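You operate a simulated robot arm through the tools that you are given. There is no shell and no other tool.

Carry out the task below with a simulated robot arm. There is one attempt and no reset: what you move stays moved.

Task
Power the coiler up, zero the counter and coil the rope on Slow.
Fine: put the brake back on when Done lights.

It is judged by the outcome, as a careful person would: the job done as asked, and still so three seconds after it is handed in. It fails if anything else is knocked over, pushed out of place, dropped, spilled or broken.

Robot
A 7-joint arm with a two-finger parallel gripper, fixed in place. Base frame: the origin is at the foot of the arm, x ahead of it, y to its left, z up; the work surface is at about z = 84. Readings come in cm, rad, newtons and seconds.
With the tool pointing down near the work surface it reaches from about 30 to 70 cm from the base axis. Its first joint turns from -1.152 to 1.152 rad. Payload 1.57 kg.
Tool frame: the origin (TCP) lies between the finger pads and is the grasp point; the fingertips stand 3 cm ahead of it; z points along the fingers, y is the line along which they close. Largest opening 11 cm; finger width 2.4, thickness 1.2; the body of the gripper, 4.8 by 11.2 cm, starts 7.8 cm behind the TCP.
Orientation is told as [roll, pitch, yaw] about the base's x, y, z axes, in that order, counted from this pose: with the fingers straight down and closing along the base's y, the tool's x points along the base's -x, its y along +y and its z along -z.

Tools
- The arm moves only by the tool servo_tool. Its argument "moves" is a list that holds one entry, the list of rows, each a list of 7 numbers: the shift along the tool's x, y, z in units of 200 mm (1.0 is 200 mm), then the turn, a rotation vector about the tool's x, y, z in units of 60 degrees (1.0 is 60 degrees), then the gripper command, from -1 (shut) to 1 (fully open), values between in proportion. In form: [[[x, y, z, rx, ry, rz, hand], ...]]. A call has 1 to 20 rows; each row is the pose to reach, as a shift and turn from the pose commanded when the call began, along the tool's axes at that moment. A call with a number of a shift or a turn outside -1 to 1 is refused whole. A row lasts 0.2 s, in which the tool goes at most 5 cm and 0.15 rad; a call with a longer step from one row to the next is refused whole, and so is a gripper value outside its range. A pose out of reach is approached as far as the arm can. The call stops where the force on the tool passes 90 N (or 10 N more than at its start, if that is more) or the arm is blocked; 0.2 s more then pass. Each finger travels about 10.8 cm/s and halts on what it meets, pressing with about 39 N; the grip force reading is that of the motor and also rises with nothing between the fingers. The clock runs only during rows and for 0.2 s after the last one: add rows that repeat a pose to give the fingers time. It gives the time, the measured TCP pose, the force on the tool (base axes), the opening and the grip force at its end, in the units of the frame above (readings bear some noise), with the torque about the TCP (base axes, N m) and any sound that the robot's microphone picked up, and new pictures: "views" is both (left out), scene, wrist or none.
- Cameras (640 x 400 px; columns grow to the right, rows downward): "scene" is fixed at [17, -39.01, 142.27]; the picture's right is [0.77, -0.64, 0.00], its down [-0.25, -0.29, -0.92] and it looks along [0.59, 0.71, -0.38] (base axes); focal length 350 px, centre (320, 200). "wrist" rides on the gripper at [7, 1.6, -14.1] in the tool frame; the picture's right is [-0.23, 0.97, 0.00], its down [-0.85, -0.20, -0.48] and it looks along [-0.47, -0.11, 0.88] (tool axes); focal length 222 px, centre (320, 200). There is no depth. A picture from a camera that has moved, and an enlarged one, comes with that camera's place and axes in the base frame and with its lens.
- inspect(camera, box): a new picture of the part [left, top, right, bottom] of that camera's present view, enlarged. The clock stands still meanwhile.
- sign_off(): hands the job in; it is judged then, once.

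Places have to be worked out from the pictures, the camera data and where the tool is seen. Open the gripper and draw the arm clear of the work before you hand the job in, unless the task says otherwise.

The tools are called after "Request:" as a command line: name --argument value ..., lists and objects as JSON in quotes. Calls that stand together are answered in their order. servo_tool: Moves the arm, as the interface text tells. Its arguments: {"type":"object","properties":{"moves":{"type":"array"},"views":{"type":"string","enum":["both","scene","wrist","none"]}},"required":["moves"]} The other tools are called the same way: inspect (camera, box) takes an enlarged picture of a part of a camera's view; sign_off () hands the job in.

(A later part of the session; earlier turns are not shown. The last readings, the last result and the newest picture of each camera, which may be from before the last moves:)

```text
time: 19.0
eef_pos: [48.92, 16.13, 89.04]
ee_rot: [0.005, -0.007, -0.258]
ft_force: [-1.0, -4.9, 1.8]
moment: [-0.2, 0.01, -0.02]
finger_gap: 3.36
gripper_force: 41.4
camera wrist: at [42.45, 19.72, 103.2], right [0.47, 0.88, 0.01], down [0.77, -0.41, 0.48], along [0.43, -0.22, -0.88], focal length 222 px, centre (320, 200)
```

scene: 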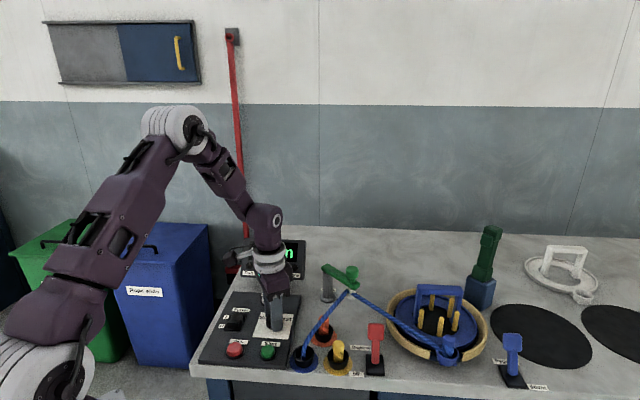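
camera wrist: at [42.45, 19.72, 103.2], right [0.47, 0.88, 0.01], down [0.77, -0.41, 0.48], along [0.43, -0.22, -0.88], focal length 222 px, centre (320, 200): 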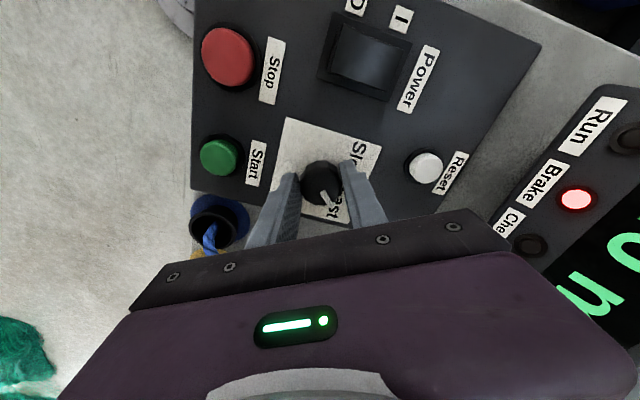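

Firm grip with little side load. Turning 60° counter‑clockwise seen from above.

Request:
servo_tool --moves '[[[0, 0, 0, 0, 0, -0.1, -0.7], [0, 0, 0, 0, 0, -0.2, -0.7], [0, 0, 0, 0, 0, -0.3, -0.7], [0, 0, 0, 0, 0, -0.4, -0.7], [0, 0, 0, 0, 0, -0.5, -0.7], [0, 0, 0, 0, 0, -0.6, -0.7], [0, 0, 0, 0, 0, -0.7, -0.7], [0, 0, 0, 0, 0, -0.8, -0.7], [0, 0, 0, 0, 0, -0.9, -0.7], [0, 0, 0, 0, 0, -1.0, -0.7]]]' --views "both"

Request:
inspect --camera "wrist" --box '[200, 60, 440, 240]'

```text
time: 21.2
eef_pos: [49.14, 15.97, 88.92]
ee_rot: [-0.005, -0.006, 0.789]
ft_force: [4.3, -31.7, 21.3]
moment: [-1.0, -0.53, -0.09]
finger_gap: 3.34
gripper_force: 40.9
camera wrist: at [42.78, 12.3, 103.16], right [-0.53, 0.85, 0.0], down [0.74, 0.46, 0.49], along [0.41, 0.26, -0.87], focal length 222 px, centre (320, 200)
```

scene: 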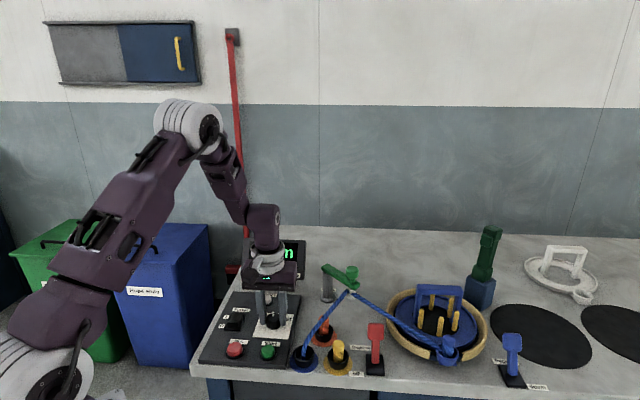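
wrist: 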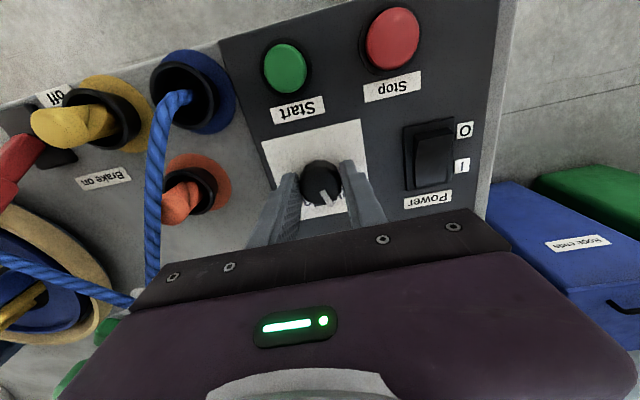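

```text
2.22 times, centred on (320, 150) of wrist
camera zoom: at [42.78, 12.3, 103.16], right [-0.53, 0.85, 0.0], down [0.74, 0.46, 0.49], along [0.41, 0.26, -0.87], focal length 494 px, centre (320, 311)
```

zoom: 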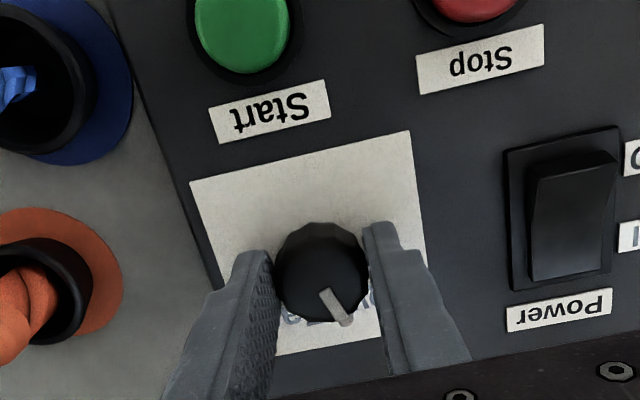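

The knob followed the grip 60° (pointer now just past straight up toward Slow). Some side load has built up, so I'll ease the tool 1–2 mm and turn the remaining 30°.

Request:
servo_tool --moves '[[[0.0053, -0.0053, -0.005, 0, 0, 0, -0.7], [0.0053, -0.0053, -0.005, 0, 0, -0.1, -0.7], [0.0053, -0.0053, -0.005, 0, 0, -0.2, -0.7], [0.0053, -0.0053, -0.005, 0, 0, -0.3, -0.7], [0.0053, -0.0053, -0.005, 0, 0, -0.4, -0.7], [0.0053, -0.0053, -0.005, 0, 0, -0.5, -0.7], [0.0053, -0.0053, -0.005, 0, 0, -0.5, -0.7]]]' --views "both"

Request:
inspect --camera "wrist" --box '[200, 60, 440, 240]'

```text
time: 22.8
eef_pos: [49.22, 15.83, 89.18]
ee_rot: [-0.011, -0.007, 1.311]
ft_force: [29.6, -18.8, -2.4]
moment: [-0.8, -0.82, -0.71]
finger_gap: 3.3
gripper_force: 40.9
camera wrist: at [45.59, 9.73, 103.3], right [-0.88, 0.47, -0.01], down [0.41, 0.77, 0.49], along [0.24, 0.43, -0.87], focal length 222 px, centre (320, 200)
```

scene: 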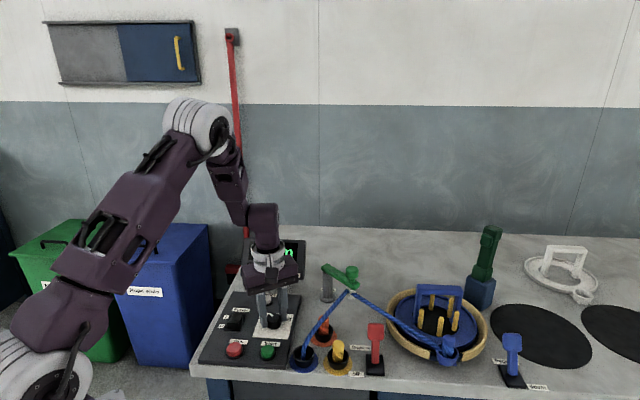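
wrist: 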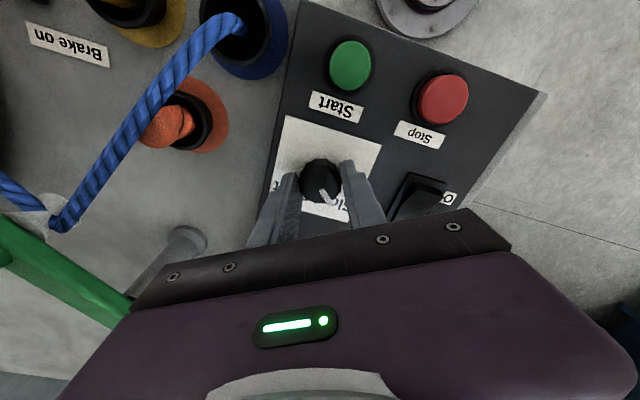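

```text
2.22 times, centred on (320, 150) of wrist
camera zoom: at [45.59, 9.73, 103.3], right [-0.88, 0.47, -0.01], down [0.41, 0.77, 0.49], along [0.24, 0.43, -0.87], focal length 494 px, centre (320, 311)
```

zoom: 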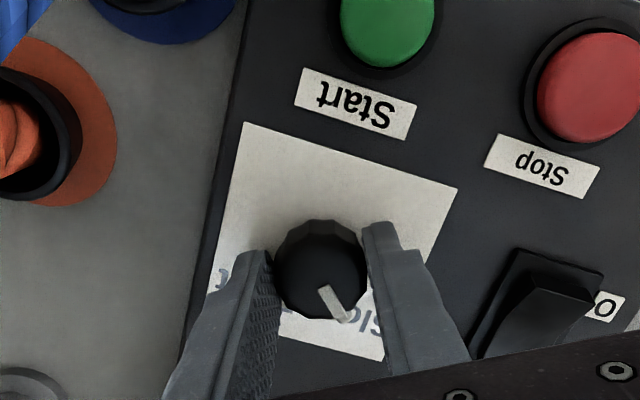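

The knob has turned about 90° with the grip; pointer should be on Slow. I'll release, lift and check.

Request:
servo_tool --moves '[[[0, 0, 0, 0, 0, 0, -0.3], [0, 0, 0, 0, 0, 0, 0.127], [0, 0, 0, 0, 0, 0, 0.127], [0, 0, -0.1, 0, 0, 0, 0.127], [0, 0, -0.2, 0, 0, 0, 0.127], [0, 0, -0.4, 0, 0, 0, 0.127], [0, 0, -0.4, 0, 0, 0, 0.127]]]' --views "both"

Request:
inspect --camera "wrist" --box '[200, 60, 440, 240]'

Request:
inspect --camera "scene" --box '[210, 240, 310, 370]'

```text
time: 24.4
eef_pos: [49.07, 16.04, 97.0]
ee_rot: [-0.006, -0.006, 1.314]
ft_force: [0.6, 0.1, 0.8]
moment: [0.03, 0.01, -0.02]
finger_gap: 6.22
gripper_force: 0.0
camera wrist: at [45.56, 9.86, 111.12], right [-0.88, 0.47, -0.01], down [0.41, 0.77, 0.49], along [0.23, 0.43, -0.87], focal length 222 px, centre (320, 200)
```

scene: 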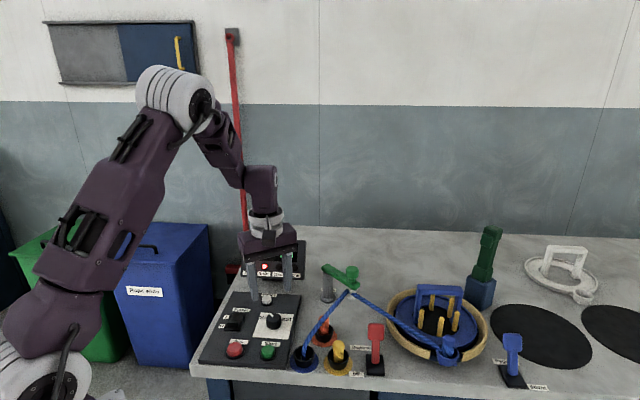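
wrist: 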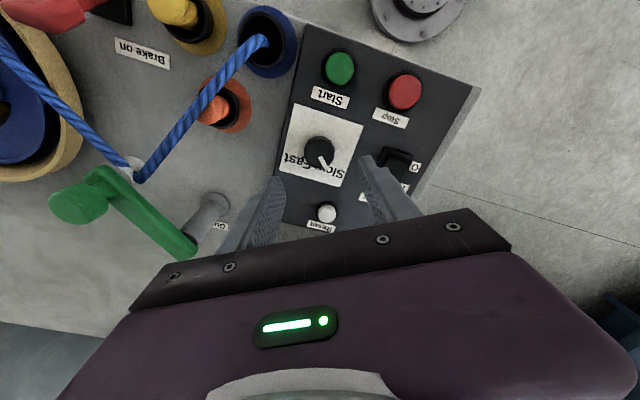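

```text
2.22 times, centred on (320, 150) of wrist
camera zoom: at [45.56, 9.86, 111.12], right [-0.88, 0.47, -0.01], down [0.41, 0.77, 0.49], along [0.23, 0.43, -0.87], focal length 494 px, centre (320, 311)
```

zoom: 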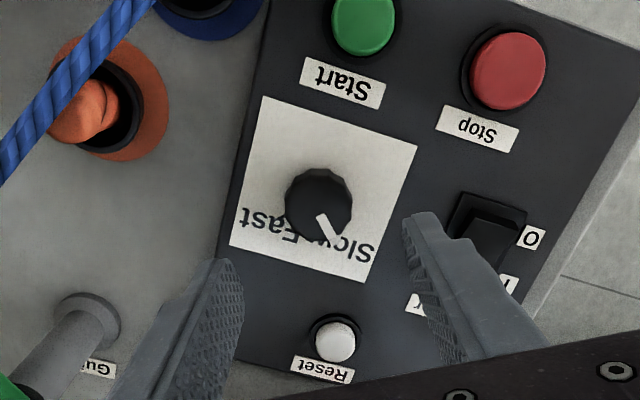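

```text
3.08 times, centred on (260, 305) of scene
camera zoom: at [17.0, -39.01, 142.27], right [0.77, -0.64, 0.0], down [-0.25, -0.29, -0.92], along [0.59, 0.71, -0.38], focal length 1076 px, centre (505, -123)
```

zoom: 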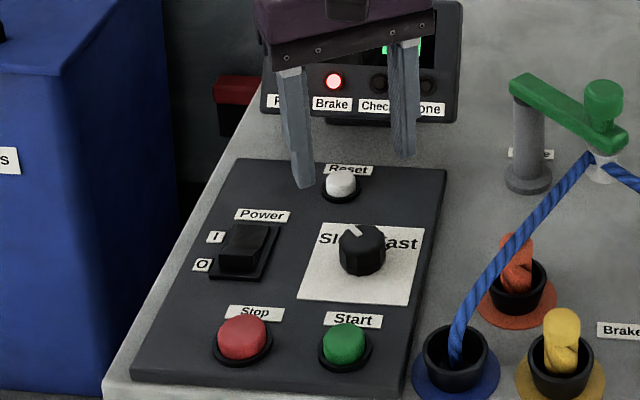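

The pointer is on Slow and the other controls are unchanged. Next is the brake lever (base ≈ [58.9, -5.6], paddle ≈ [61.8, -3.3, 89.7], leaning to "on"). I'll raise the arm and swing over for a close look.

Request:
servo_tool --moves '[[[0, 0, -0.2, 0, 0, 0.05, 0.127], [0.1, -0.03, -0.4, 0, 0, 0.15, 0], [0.27, -0.08, -0.4, 0, 0, 0.25, -0.3], [0.44, -0.13, -0.4, 0, 0, 0.36, -0.6], [0.6, -0.175, -0.4, 0, 0, 0.46, -1], [0.7637, -0.2213, -0.4, 0, 0, 0.505, -1], [0.7637, -0.2213, -0.4, 0, 0, 0.505, -1]]]' --views "wrist"

Request:
inspect --camera "wrist" --box '[140, 40, 440, 240]'

Request:
inspect --camera "scene" --box '[210, 230, 310, 370]'

```text
time: 26.0
eef_pos: [49.26, 0.02, 105.03]
ee_rot: [-0.005, -0.007, 0.781]
ft_force: [-0.3, -0.3, 0.0]
moment: [0.02, 0.0, 0.03]
finger_gap: 0.0
gripper_force: 21.4
camera wrist: at [42.92, -3.6, 119.16], right [-0.53, 0.85, 0.0], down [0.74, 0.46, 0.49], along [0.41, 0.25, -0.87], focal length 222 px, centre (320, 200)
```

wrist: 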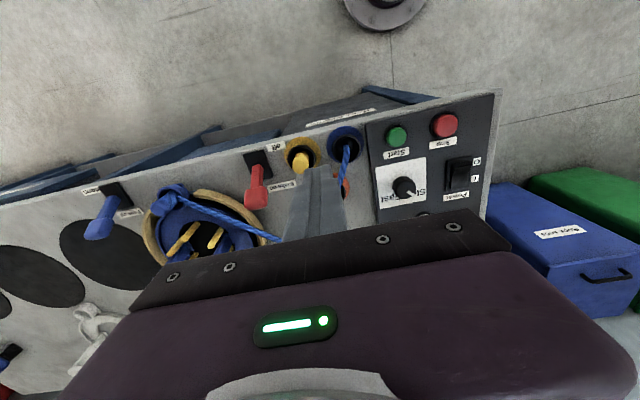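

```text
2.00 times, centred on (290, 140) of wrist
camera zoom: at [42.92, -3.6, 119.16], right [-0.53, 0.85, 0.0], down [0.74, 0.46, 0.49], along [0.41, 0.25, -0.87], focal length 444 px, centre (380, 320)
```

zoom: 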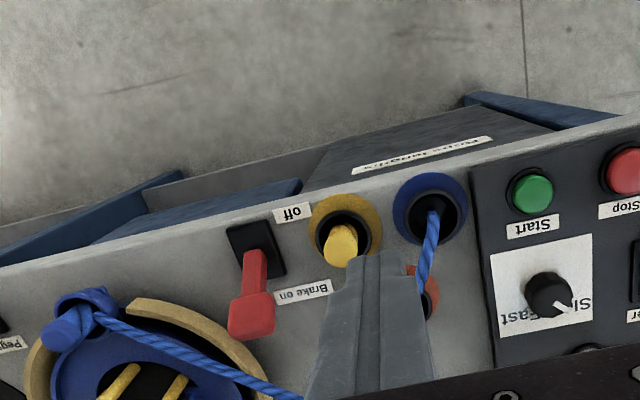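

```text
2.86 times, centred on (260, 300) of scene
camera zoom: at [17.0, -39.01, 142.27], right [0.77, -0.64, 0.0], down [-0.25, -0.29, -0.92], along [0.59, 0.71, -0.38], focal length 999 px, centre (491, -86)
```

zoom: 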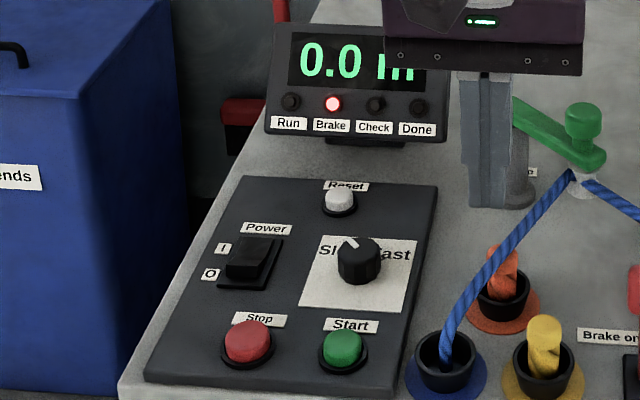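

The brake lever leans back (on), with the rope passing diagonally behind it. I'll turn the gripper so it closes along the lever's swing (yaw -45°), open to 6 cm, and bring it over the lever; first leg now.

Request:
servo_tool --moves '[[[-0.019, -0.039, 0, 0, 0, 0.107, -0.8], [-0.038, -0.078, 0, 0, 0, 0.214, -0.5], [-0.057, -0.117, 0, 0, 0, 0.321, -0.2], [-0.076, -0.156, 0, 0, 0, 0.428, 0.09], [-0.095, -0.195, 0, 0, 0, 0.535, 0.09], [-0.114, -0.234, 0, 0, 0, 0.642, 0.09], [-0.1327, -0.2737, 0, 0, 0, 0.75, 0.09]]]' --views "none"

Request:
servo_tool --moves '[[[-0.036, -0.009, 0, 0, 0, 0.107, 0.09], [-0.072, -0.018, 0, 0, 0, 0.214, 0.09], [-0.109, -0.028, 0, 0, 0, 0.321, 0.09], [-0.145, -0.037, 0.05, 0, 0, 0.428, 0.09], [-0.182, -0.046, 0.1, 0, 0, 0.535, 0.09], [-0.218, -0.055, 0.15, 0, 0, 0.642, 0.09], [-0.255, -0.065, 0.2, 0, 0, 0.75, 0.09], [-0.255, -0.065, 0.2, 0, 0, 0.75, 0.09]]]' --views "both"

Request:
inspect --camera "wrist" --box '[160, 40, 460, 240]'

Request:
inspect --camera "scene" --box '[290, 230, 450, 390]'

```text
time: 27.6
eef_pos: [55.02, -1.88, 105.09]
ee_rot: [0.003, -0.01, -0.003]
ft_force: [-0.1, 0.2, -0.8]
moment: [0.0, 0.03, 0.03]
finger_gap: 6.01
gripper_force: 0.1
```

```text
time: 29.4
eef_pos: [60.15, -3.19, 101.11]
ee_rot: [0.01, -0.003, -0.789]
ft_force: [0.2, 0.2, 0.1]
moment: [0.0, 0.03, 0.01]
finger_gap: 6.02
gripper_force: 0.0
camera wrist: at [56.16, 3.04, 115.25], right [0.85, 0.53, 0.01], down [0.46, -0.75, 0.48], along [0.26, -0.4, -0.88], focal length 222 px, centre (320, 200)
```

scene: 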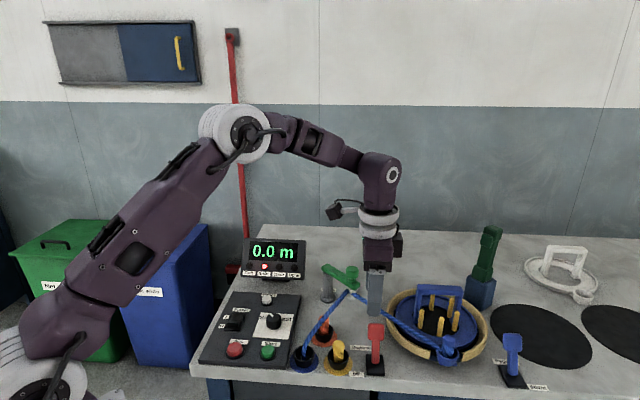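
wrist: 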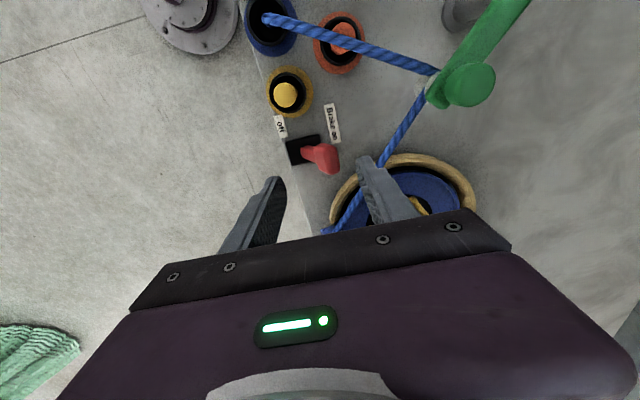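

```text
2.00 times, centred on (310, 140) of wrist
camera zoom: at [56.16, 3.04, 115.25], right [0.85, 0.53, 0.01], down [0.46, -0.75, 0.48], along [0.26, -0.4, -0.88], focal length 444 px, centre (340, 320)
```

zoom: 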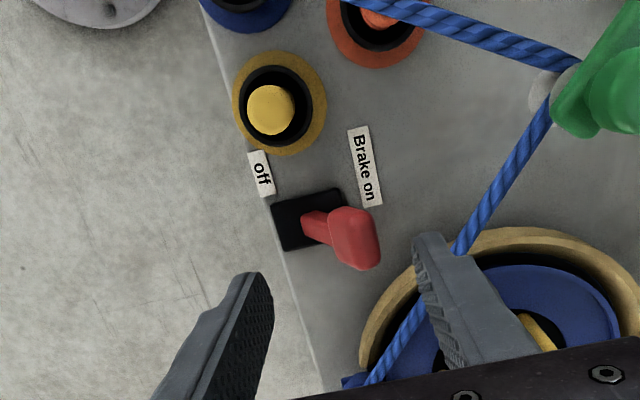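

```text
2.50 times, centred on (370, 310) of scene
camera zoom: at [17.0, -39.01, 142.27], right [0.77, -0.64, 0.0], down [-0.25, -0.29, -0.92], along [0.59, 0.71, -0.38], focal length 874 px, centre (195, -75)
```

zoom: 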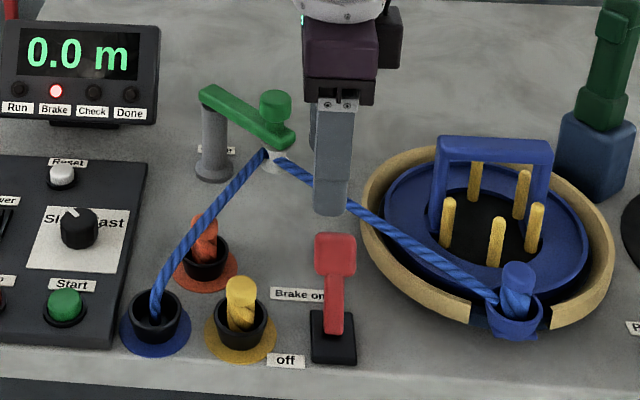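

Clearances look good: the rope is about 3 cm beyond the far finger. Opening to 6.8 cm and descending around the lever, first most of the way.

Request:
servo_tool --moves '[[[0, 0.0075, 0.08, 0, 0, 0, 0.236], [0, 0.0075, 0.16, 0, 0, 0, 0.236], [0, 0.0075, 0.24, 0, 0, 0, 0.236], [0, 0.0075, 0.32, 0, 0, 0, 0.236], [0, 0.0075, 0.32, 0, 0, 0, 0.236]]]' --views "both"

Request:
inspect --camera "wrist" --box '[160, 40, 460, 240]'

Request:
inspect --camera "scene" --box '[290, 230, 450, 390]'

```text
time: 30.6
eef_pos: [60.27, -3.09, 94.71]
ee_rot: [0.009, -0.003, -0.788]
ft_force: [0.3, 0.7, -0.8]
moment: [-0.02, 0.0, 0.04]
finger_gap: 6.8
gripper_force: 0.1
camera wrist: at [56.25, 3.24, 108.92], right [0.85, 0.53, 0.01], down [0.46, -0.75, 0.48], along [0.26, -0.4, -0.88], focal length 222 px, centre (320, 200)
```

scene: 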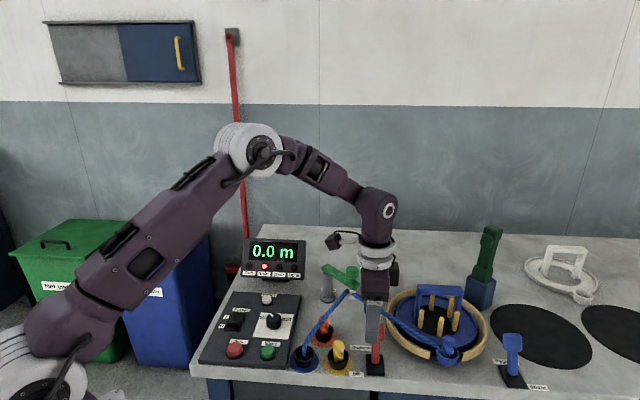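
wrist: 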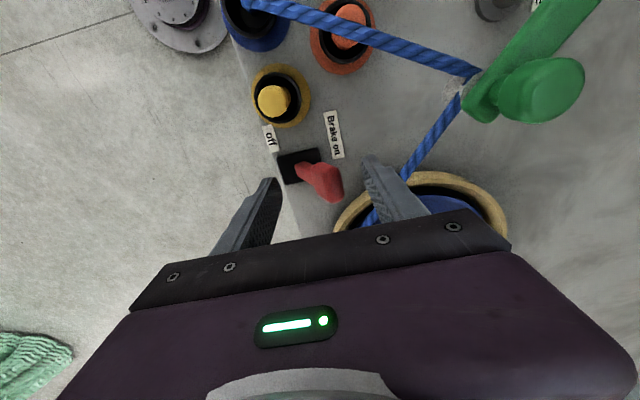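

```text
2.00 times, centred on (310, 140) of wrist
camera zoom: at [56.25, 3.24, 108.92], right [0.85, 0.53, 0.01], down [0.46, -0.75, 0.48], along [0.26, -0.4, -0.88], focal length 444 px, centre (340, 320)
```

zoom: 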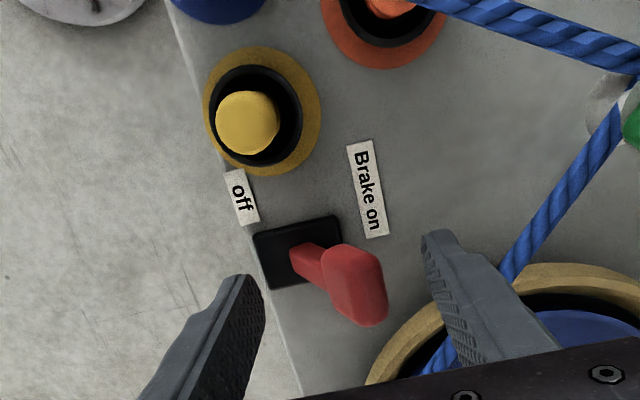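

```text
2.50 times, centred on (370, 310) of scene
camera zoom: at [17.0, -39.01, 142.27], right [0.77, -0.64, 0.0], down [-0.25, -0.29, -0.92], along [0.59, 0.71, -0.38], focal length 874 px, centre (195, -75)
```

zoom: 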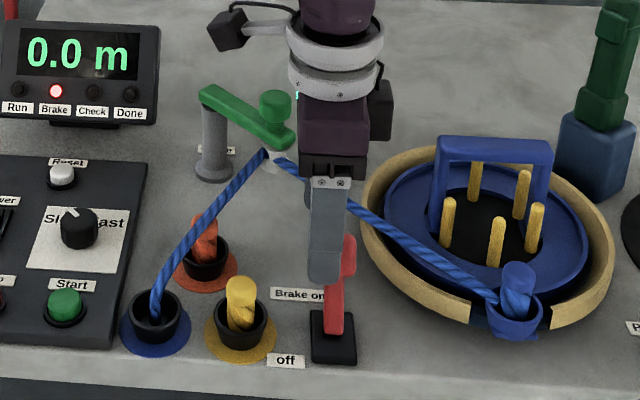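

The lever is between the fingers. Shifting 4 mm to the right and descending to tip height about 88.6.

Request:
servo_tool --moves '[[[-0.02, 0, 0.04, 0, 0, 0, 0.236], [-0.02, 0, 0.08, 0, 0, 0, 0.236], [-0.02, 0, 0.12, 0, 0, 0, 0.236], [-0.02, 0, 0.155, 0, 0, 0, 0.236], [-0.02, 0, 0.155, 0, 0, 0, 0.236]]]' --views "both"

Request:
inspect --camera "wrist" --box '[160, 40, 460, 240]'

Request:
inspect --camera "scene" --box '[290, 230, 450, 390]'

```text
time: 31.8
eef_pos: [60.5, -3.23, 91.63]
ee_rot: [0.008, -0.002, -0.787]
ft_force: [0.0, -0.2, -0.4]
moment: [-0.02, -0.02, 0.02]
finger_gap: 6.8
gripper_force: 0.0
camera wrist: at [56.48, 2.91, 105.76], right [0.85, 0.53, 0.01], down [0.46, -0.75, 0.48], along [0.26, -0.4, -0.88], focal length 222 px, centre (320, 200)
```

scene: 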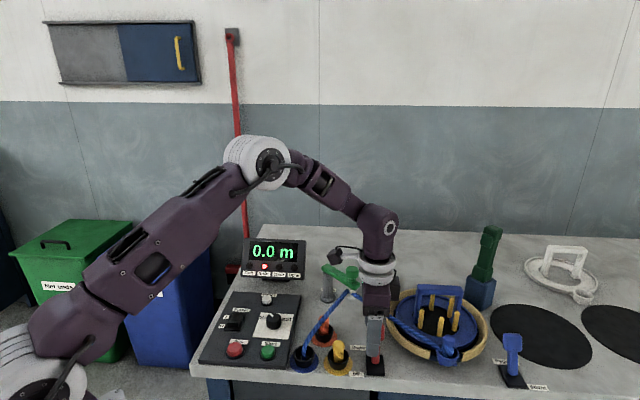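
wrist: 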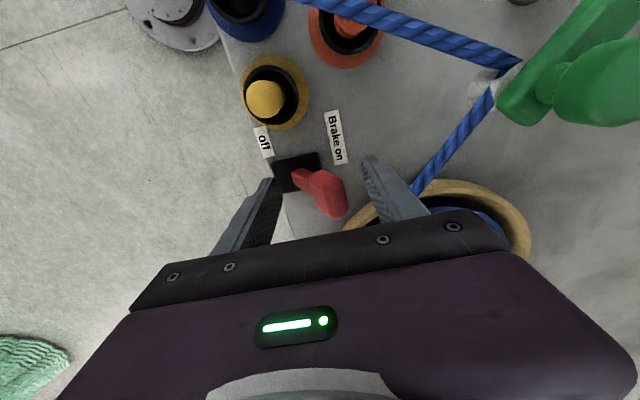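

```text
2.00 times, centred on (310, 140) of wrist
camera zoom: at [56.48, 2.91, 105.76], right [0.85, 0.53, 0.01], down [0.46, -0.75, 0.48], along [0.26, -0.4, -0.88], focal length 444 px, centre (340, 320)
```

zoom: 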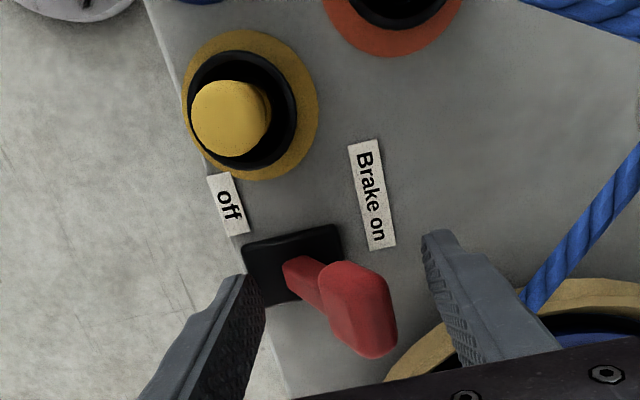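

```text
2.50 times, centred on (370, 310) of scene
camera zoom: at [17.0, -39.01, 142.27], right [0.77, -0.64, 0.0], down [-0.25, -0.29, -0.92], along [0.59, 0.71, -0.38], focal length 874 px, centre (195, -75)
```

zoom: 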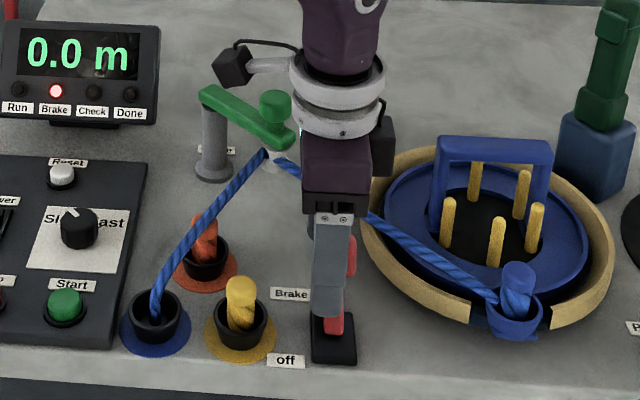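

Positioned well. Now dragging the far finger toward the front (-45° direction) to throw the lever toward "off", in steps with force monitoring.

Request:
servo_tool --moves '[[[0, -0.04, 0, 0, 0, 0, 0.236], [0, -0.08, 0, 0, 0, 0, 0.236], [0, -0.12, 0, 0, 0, 0, 0.236], [0, -0.16, 0, 0, 0, 0, 0.236], [0, -0.2, 0, 0, 0, 0, 0.236], [0, -0.24, 0, 0, 0, 0, 0.236], [0, -0.28, 0, 0, 0, 0, 0.236], [0, -0.32, 0, 0, 0, 0, 0.236], [0, -0.35, 0, 0, 0, 0, 0.236]]]' --views "both"

Request:
inspect --camera "wrist" --box '[160, 40, 460, 240]'

Request:
inspect --camera "scene" --box '[230, 230, 430, 390]'

```text
time: 33.8
eef_pos: [55.68, -8.41, 91.68]
ee_rot: [0.009, -0.003, -0.787]
ft_force: [0.7, 0.3, 0.8]
moment: [0.02, -0.04, 0.01]
finger_gap: 6.8
gripper_force: 0.2
camera wrist: at [51.62, -2.11, 105.79], right [0.85, 0.53, 0.01], down [0.46, -0.75, 0.48], along [0.26, -0.4, -0.88], focal length 222 px, centre (320, 200)
```

scene: 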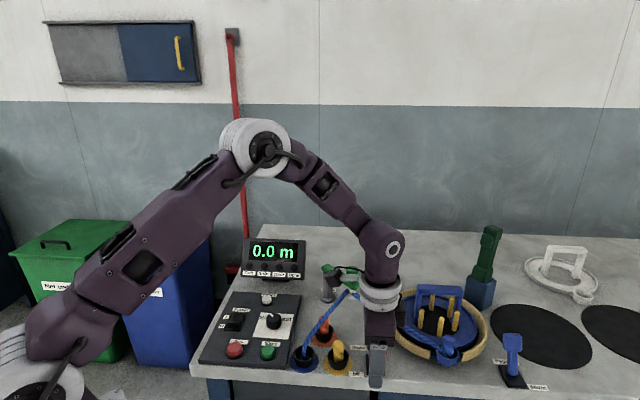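
wrist: 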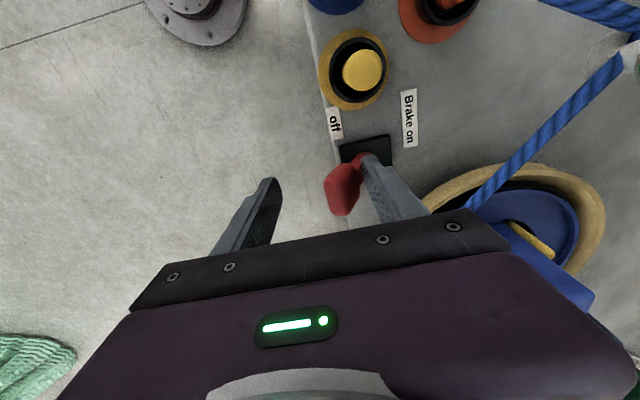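

```text
2.00 times, centred on (310, 140) of wrist
camera zoom: at [51.62, -2.11, 105.79], right [0.85, 0.53, 0.01], down [0.46, -0.75, 0.48], along [0.26, -0.4, -0.88], focal length 444 px, centre (340, 320)
```

zoom: 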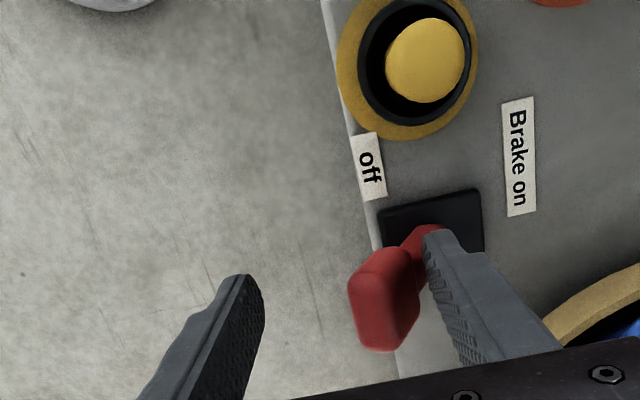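

```text
2.50 times, centred on (330, 310) of scene
camera zoom: at [17.01, -39.01, 142.27], right [0.77, -0.64, 0.0], down [-0.25, -0.29, -0.92], along [0.59, 0.71, -0.38], focal length 874 px, centre (295, -75)
```

zoom: 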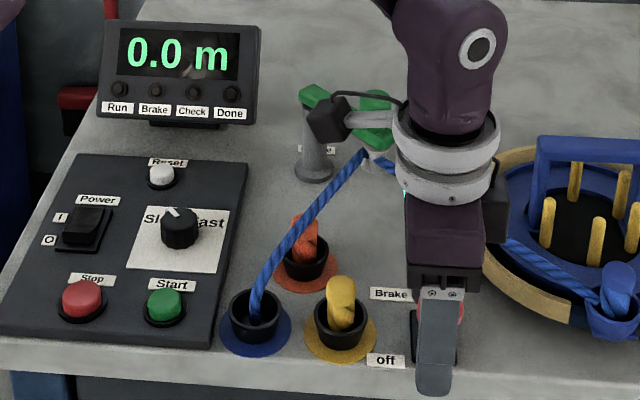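

The lever has flipped to "off" and the Brake lamp went out; forces are nil. Lifting out and heading toward the Start button, closing the gripper on the way.

Request:
servo_tool --moves '[[[0, 0, -0.2, 0, 0, 0, 0.236], [0, 0, -0.4, 0, 0, 0, 0.236], [0, 0, -0.6, 0, 0, 0, 0], [0.18, 0.035, -0.6, 0, 0, -0.125, -0.4], [0.36, 0.07, -0.6, 0, 0, -0.25, -0.8], [0.53, 0.105, -0.6, 0, 0, -0.375, -1], [0.53, 0.105, -0.6, 0, 0, -0.375, -1]]]' --views "both"

Request:
inspect --camera "scene" --box '[290, 230, 450, 390]'

Request:
inspect --camera "scene" --box '[200, 230, 320, 370]'

```text
time: 35.4
eef_pos: [49.66, 0.75, 103.72]
ee_rot: [0.006, -0.008, -0.393]
ft_force: [0.4, -0.2, -0.9]
moment: [-0.01, -0.02, 0.02]
finger_gap: 0.0
gripper_force: 21.1
camera wrist: at [43.64, 4.97, 117.86], right [0.58, 0.81, 0.01], down [0.71, -0.51, 0.48], along [0.4, -0.28, -0.88], focal length 222 px, centre (320, 200)
```

scene: 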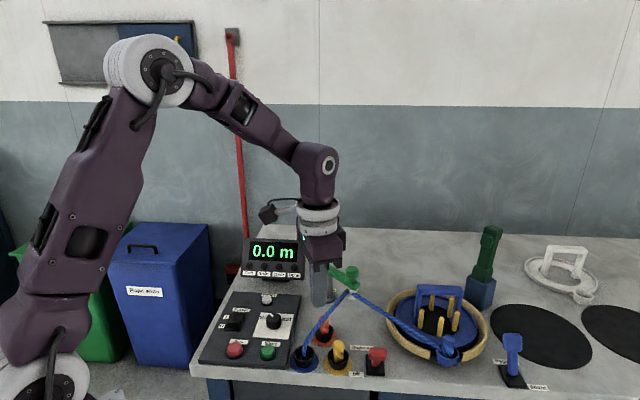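
wrist: 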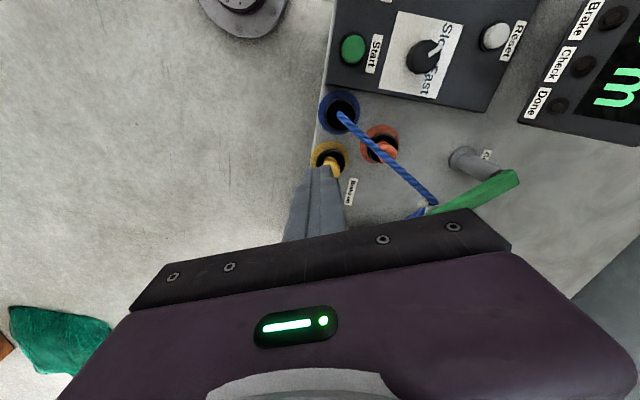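

```text
2.50 times, centred on (370, 310) of scene
camera zoom: at [17.0, -39.01, 142.27], right [0.77, -0.64, 0.0], down [-0.25, -0.29, -0.92], along [0.59, 0.71, -0.38], focal length 874 px, centre (195, -75)
```

zoom: 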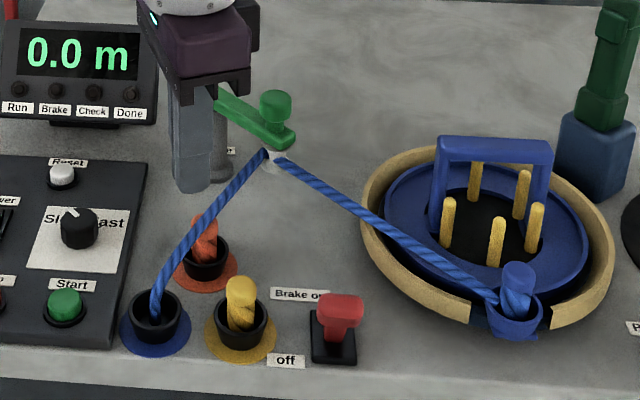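

```text
2.86 times, centred on (260, 300) of scene
camera zoom: at [17.0, -39.01, 142.27], right [0.77, -0.64, 0.0], down [-0.25, -0.29, -0.92], along [0.59, 0.71, -0.38], focal length 999 px, centre (491, -86)
```

zoom: 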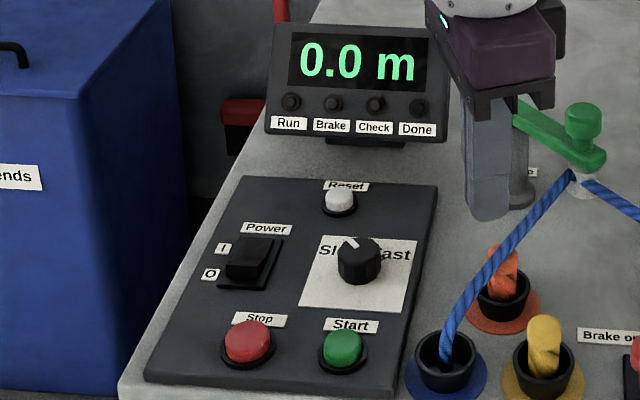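

Brake off, counter 0.0 m, knob on Slow, no Check lamp. Moving above Start at [43.55, 9.9].

Request:
servo_tool --moves '[[[0.12, 0.08, 0, 0, 0, -0.1, -1], [0.24, 0.16, 0, 0, 0, -0.2, -1], [0.36, 0.24, 0.05, 0, 0, -0.3, -1], [0.4575, 0.3057, 0.15, 0, 0, -0.375, -1], [0.4575, 0.3057, 0.33, 0, 0, -0.375, -1], [0.4575, 0.3057, 0.48, 0, 0, -0.375, -1], [0.4575, 0.3057, 0.61, 0, 0, -0.375, -1], [0.4575, 0.3057, 0.61, 0, 0, -0.375, -1]]]' --views "both"

Request:
inspect --camera "wrist" --box '[220, 80, 420, 240]'

Request:
inspect --camera "scene" --box '[200, 230, 320, 370]'

```text
time: 37.2
eef_pos: [43.32, 9.83, 91.24]
ee_rot: [0.004, -0.01, -0.003]
ft_force: [0.4, 0.0, 0.2]
moment: [0.0, 0.03, -0.03]
finger_gap: 0.0
gripper_force: 21.4
camera wrist: at [36.06, 11.64, 105.43], right [0.23, 0.97, 0.01], down [0.85, -0.2, 0.49], along [0.47, -0.11, -0.87], focal length 222 px, centre (320, 200)
```

scene: 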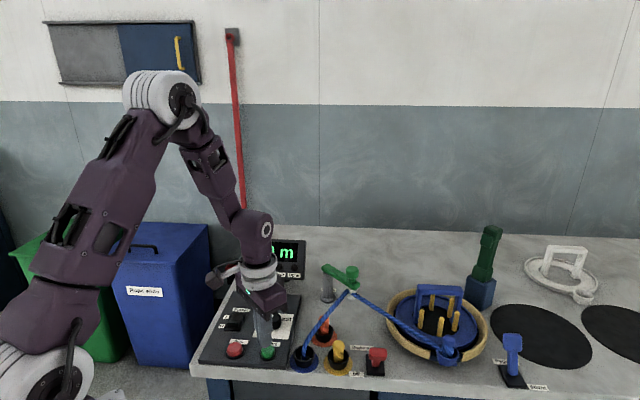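
wrist: 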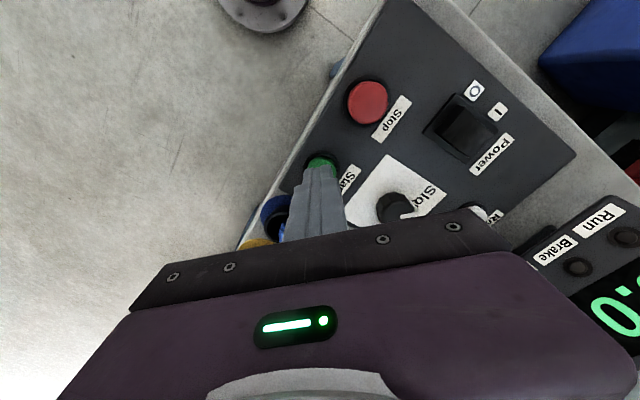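

```text
2.50 times, centred on (320, 160) of wrist
camera zoom: at [36.06, 11.64, 105.43], right [0.23, 0.97, 0.01], down [0.85, -0.2, 0.49], along [0.47, -0.11, -0.87], focal length 555 px, centre (320, 300)
```

zoom: 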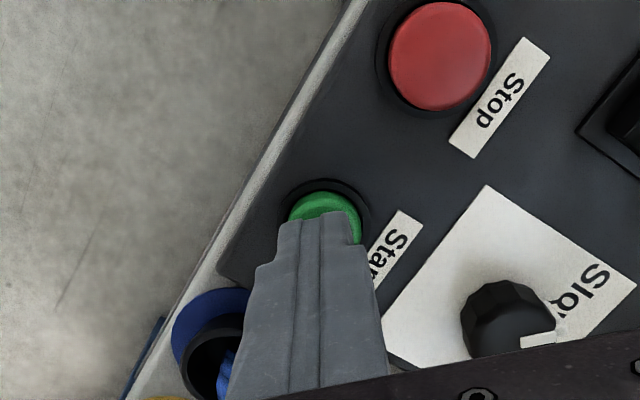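

```text
2.86 times, centred on (260, 300) of scene
camera zoom: at [17.0, -39.01, 142.27], right [0.77, -0.64, 0.0], down [-0.25, -0.29, -0.92], along [0.59, 0.71, -0.38], focal length 999 px, centre (491, -86)
```

zoom: 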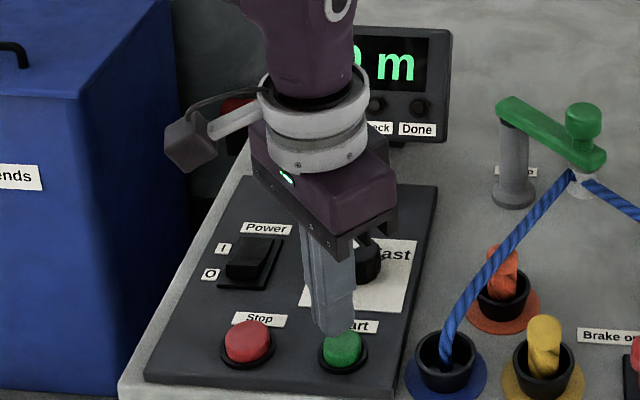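

Aligned over Start. Pressing down in small steps.

Request:
servo_tool --moves '[[[-0.008, 0, 0.04, 0, 0, 0, -1], [-0.008, 0, 0.06, 0, 0, 0, -1], [-0.008, 0, 0.075, 0, 0, 0, -1], [-0.008, 0, 0.09, 0, 0, 0, -1], [-0.008, 0, 0.1, 0, 0, 0, -1]]]' --views "scene"

```text
time: 38.4
eef_pos: [43.64, 9.86, 89.37]
ee_rot: [0.005, -0.009, -0.002]
ft_force: [-0.3, 0.6, 1.5]
moment: [0.02, 0.01, 0.01]
finger_gap: 0.0
gripper_force: 21.7
```

scene: 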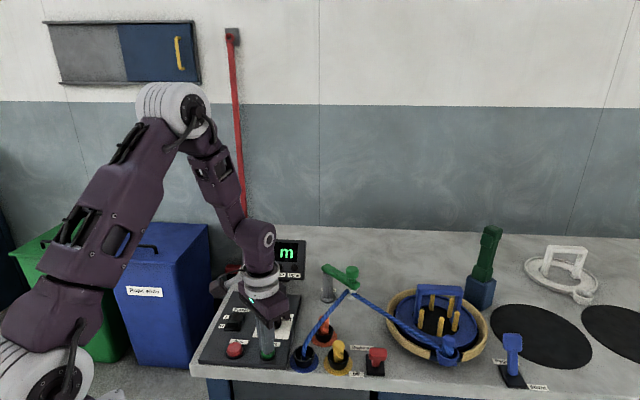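

Light contact (1.5 N). Pressing about 4–5 mm further to click it, then lifting.

Request:
servo_tool --moves '[[[0, 0, 0.01, 0, 0, 0, -1], [0, 0, 0.02, 0, 0, 0, -1], [0, 0, 0.023, 0, 0, 0, -1]]]' --views "scene"

```text
time: 39.2
eef_pos: [43.7, 9.8, 88.9]
ee_rot: [0.004, -0.01, -0.003]
ft_force: [1.1, -0.2, 3.0]
moment: [-0.02, -0.07, 0.01]
finger_gap: 0.01
gripper_force: 21.6
heard: click
```

scene: 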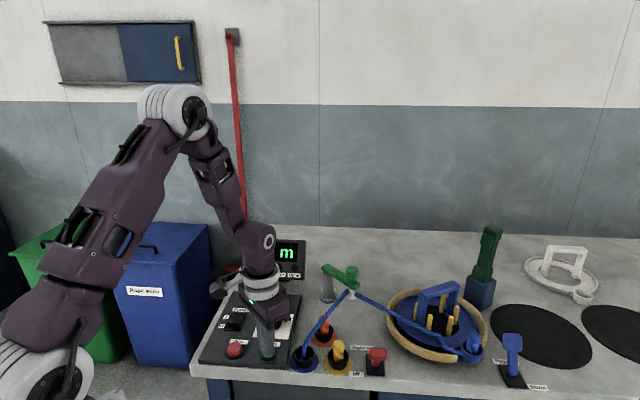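

Start clicked and the drum is turning. Lifting clear and moving toward the waiting place in front of the brake lever, watching the display.

Request:
servo_tool --moves '[[[0, 0, -0.2, 0, 0, 0, -1], [0, 0, -0.4, 0, 0, 0, -1], [-0.05, -0.1, -0.6, 0, 0, 0.08, -1], [-0.12, -0.25, -0.7, 0, 0, 0.2, -1], [-0.19, -0.38, -0.75, 0, 0, 0.3, -1], [-0.25, -0.5, -0.75, 0, 0, 0.375, -1]]]' --views "scene"

Request:
inspect --camera "scene" --box '[230, 230, 310, 290]'

Request:
inspect --camera "scene" --box '[290, 240, 510, 390]'

```text
time: 40.6
eef_pos: [48.64, -0.31, 103.76]
ee_rot: [0.007, -0.006, -0.395]
ft_force: [0.5, -0.5, 0.0]
moment: [-0.01, 0.01, 0.03]
finger_gap: 0.02
gripper_force: 21.1
```

scene: 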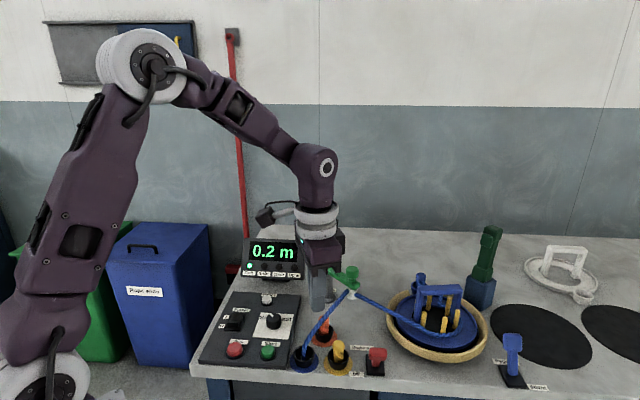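

```text
6.67 times, centred on (270, 260) of scene
camera zoom: at [17.0, -39.01, 142.27], right [0.77, -0.64, 0.0], down [-0.25, -0.29, -0.92], along [0.59, 0.71, -0.38], focal length 2332 px, centre (653, -200)
```

zoom: 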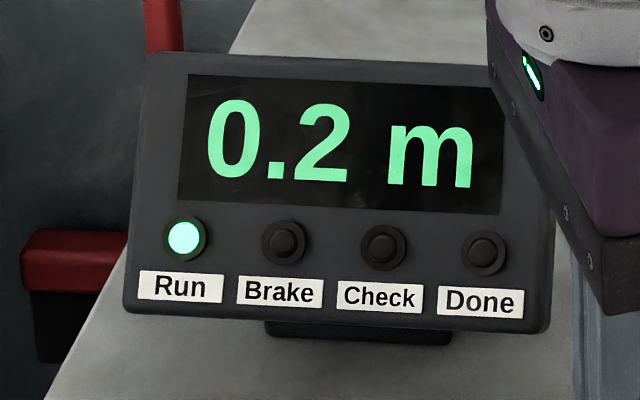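

```text
2.67 times, centred on (400, 315) of scene
camera zoom: at [17.0, -39.01, 142.27], right [0.77, -0.64, 0.0], down [-0.25, -0.29, -0.92], along [0.59, 0.71, -0.38], focal length 933 px, centre (107, -107)
```

zoom: 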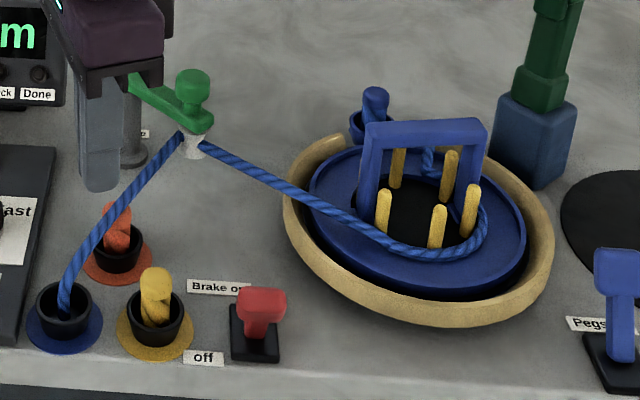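

Run lamp lit, 0.2 m and counting, rope winding normally. Moving to the waiting place in front of the brake lever.

Request:
servo_tool --moves '[[[-0.1, -0.09, 0, 0, 0, 0.09, -1], [-0.2, -0.18, 0, 0, 0, 0.18, -1], [-0.3, -0.27, 0.05, 0, 0, 0.27, -1], [-0.38, -0.34, 0.15, 0, 0, 0.34, -1], [-0.4295, -0.388, 0.3, 0, 0, 0.375, -1], [-0.4295, -0.388, 0.4, 0, 0, 0.375, -1]]]' --views "both"

Request:
inspect --camera "wrist" --box '[220, 60, 460, 240]'

Request:
inspect --camera "scene" --box '[230, 230, 310, 290]'

```text
time: 42.0
eef_pos: [53.69, -10.51, 95.96]
ee_rot: [0.009, -0.004, -0.787]
ft_force: [0.4, -0.2, -0.4]
moment: [0.01, 0.02, -0.03]
finger_gap: 0.01
gripper_force: 21.2
camera wrist: at [49.65, -4.24, 110.13], right [0.85, 0.53, 0.01], down [0.46, -0.75, 0.48], along [0.26, -0.4, -0.88], focal length 222 px, centre (320, 200)
```

scene: 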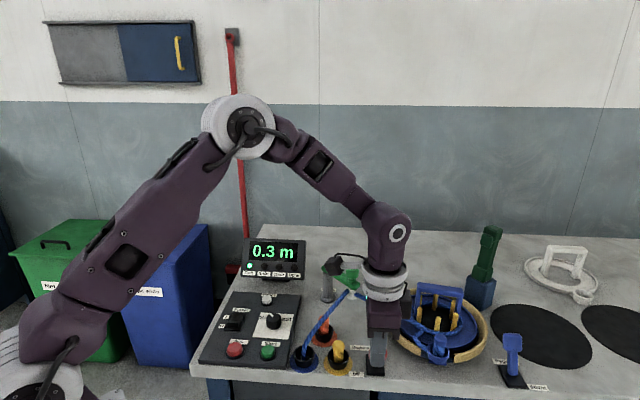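
wrist: 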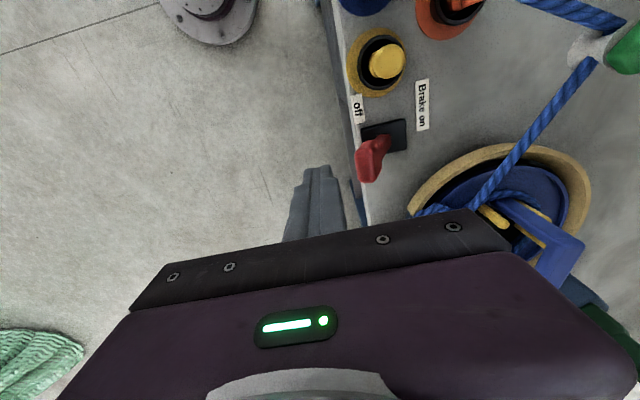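

```text
2.22 times, centred on (340, 150) of wrist
camera zoom: at [49.65, -4.24, 110.13], right [0.85, 0.53, 0.01], down [0.46, -0.75, 0.48], along [0.26, -0.4, -0.88], focal length 494 px, centre (276, 311)
```

zoom: 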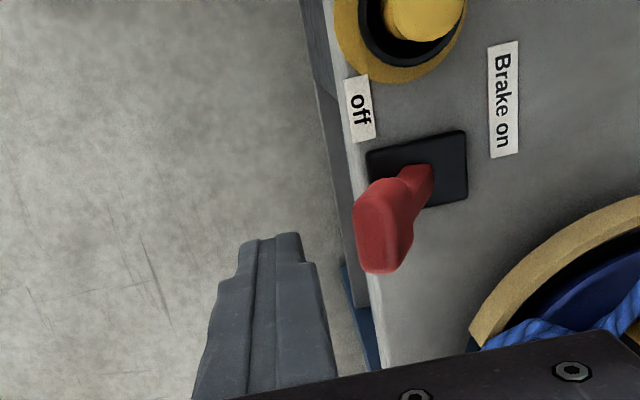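

```text
6.67 times, centred on (270, 260) of scene
camera zoom: at [17.0, -39.01, 142.27], right [0.77, -0.64, 0.0], down [-0.25, -0.29, -0.92], along [0.59, 0.71, -0.38], focal length 2332 px, centre (653, -200)
```

zoom: 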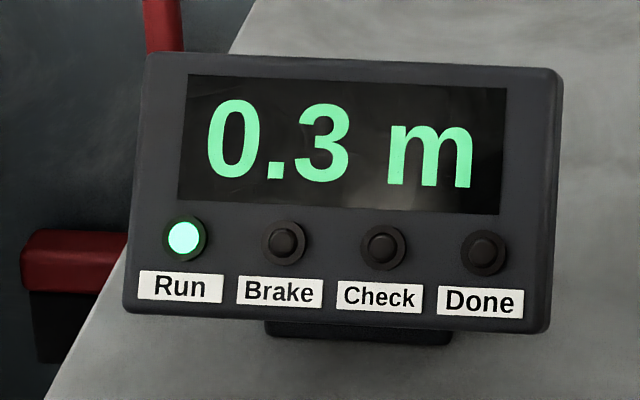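

Run continues (0.3 m). The lever's paddle is right ahead of the closed fingers. Lowering to pushing height (tip about 88.6) just in front of it, and waiting there.

Request:
servo_tool --moves '[[[-0.02, 0, 0.07, 0, 0, 0, -1], [-0.02, 0, 0.14, 0, 0, 0, -1], [-0.02, 0, 0.19, 0, 0, 0, -1], [-0.02, 0, 0.218, 0, 0, 0, -1]]]' --views "both"

Request:
inspect --camera "wrist" --box '[220, 60, 460, 240]'

Request:
inspect --camera "scene" --box '[230, 230, 310, 290]'

```text
time: 43.0
eef_pos: [53.91, -10.9, 91.56]
ee_rot: [0.008, -0.003, -0.787]
ft_force: [0.4, 1.0, -0.2]
moment: [0.02, 0.04, 0.03]
finger_gap: 0.0
gripper_force: 21.3
camera wrist: at [49.91, -4.6, 105.73], right [0.85, 0.53, 0.01], down [0.46, -0.75, 0.48], along [0.26, -0.4, -0.88], focal length 222 px, centre (320, 200)
```

scene: 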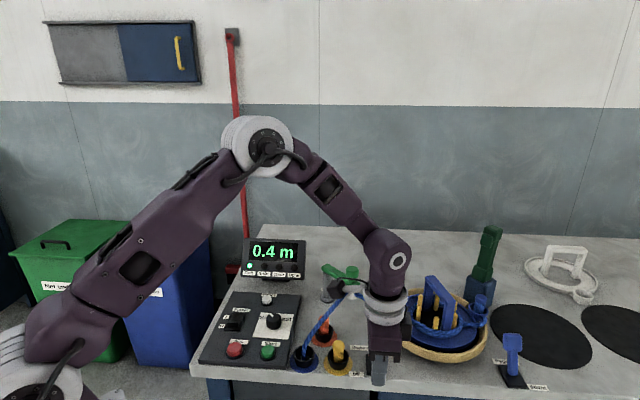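
wrist: 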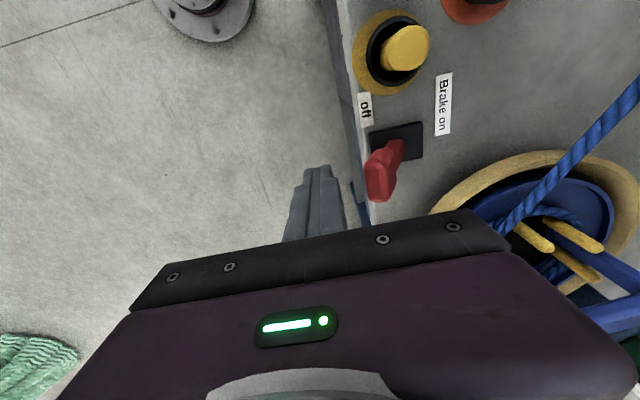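

```text
2.22 times, centred on (340, 150) of wrist
camera zoom: at [49.91, -4.6, 105.73], right [0.85, 0.53, 0.01], down [0.46, -0.75, 0.48], along [0.26, -0.4, -0.88], focal length 494 px, centre (276, 311)
```

zoom: 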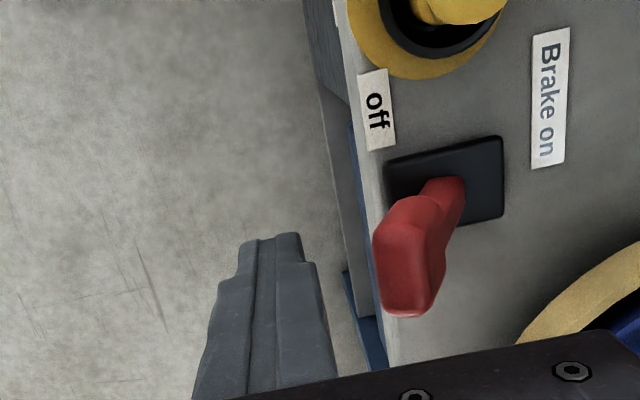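

```text
6.67 times, centred on (270, 260) of scene
camera zoom: at [17.0, -39.01, 142.27], right [0.77, -0.64, 0.0], down [-0.25, -0.29, -0.92], along [0.59, 0.71, -0.38], focal length 2332 px, centre (653, -200)
```

zoom: 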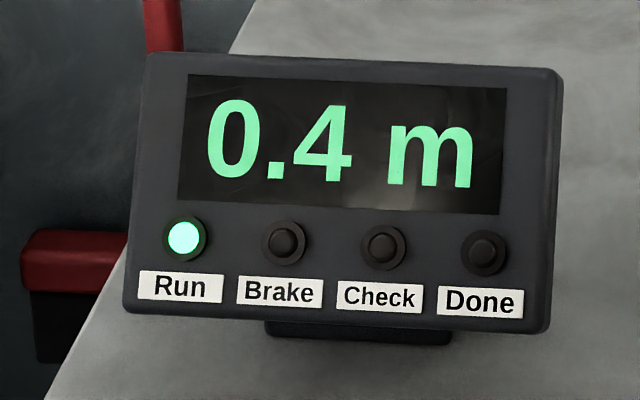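

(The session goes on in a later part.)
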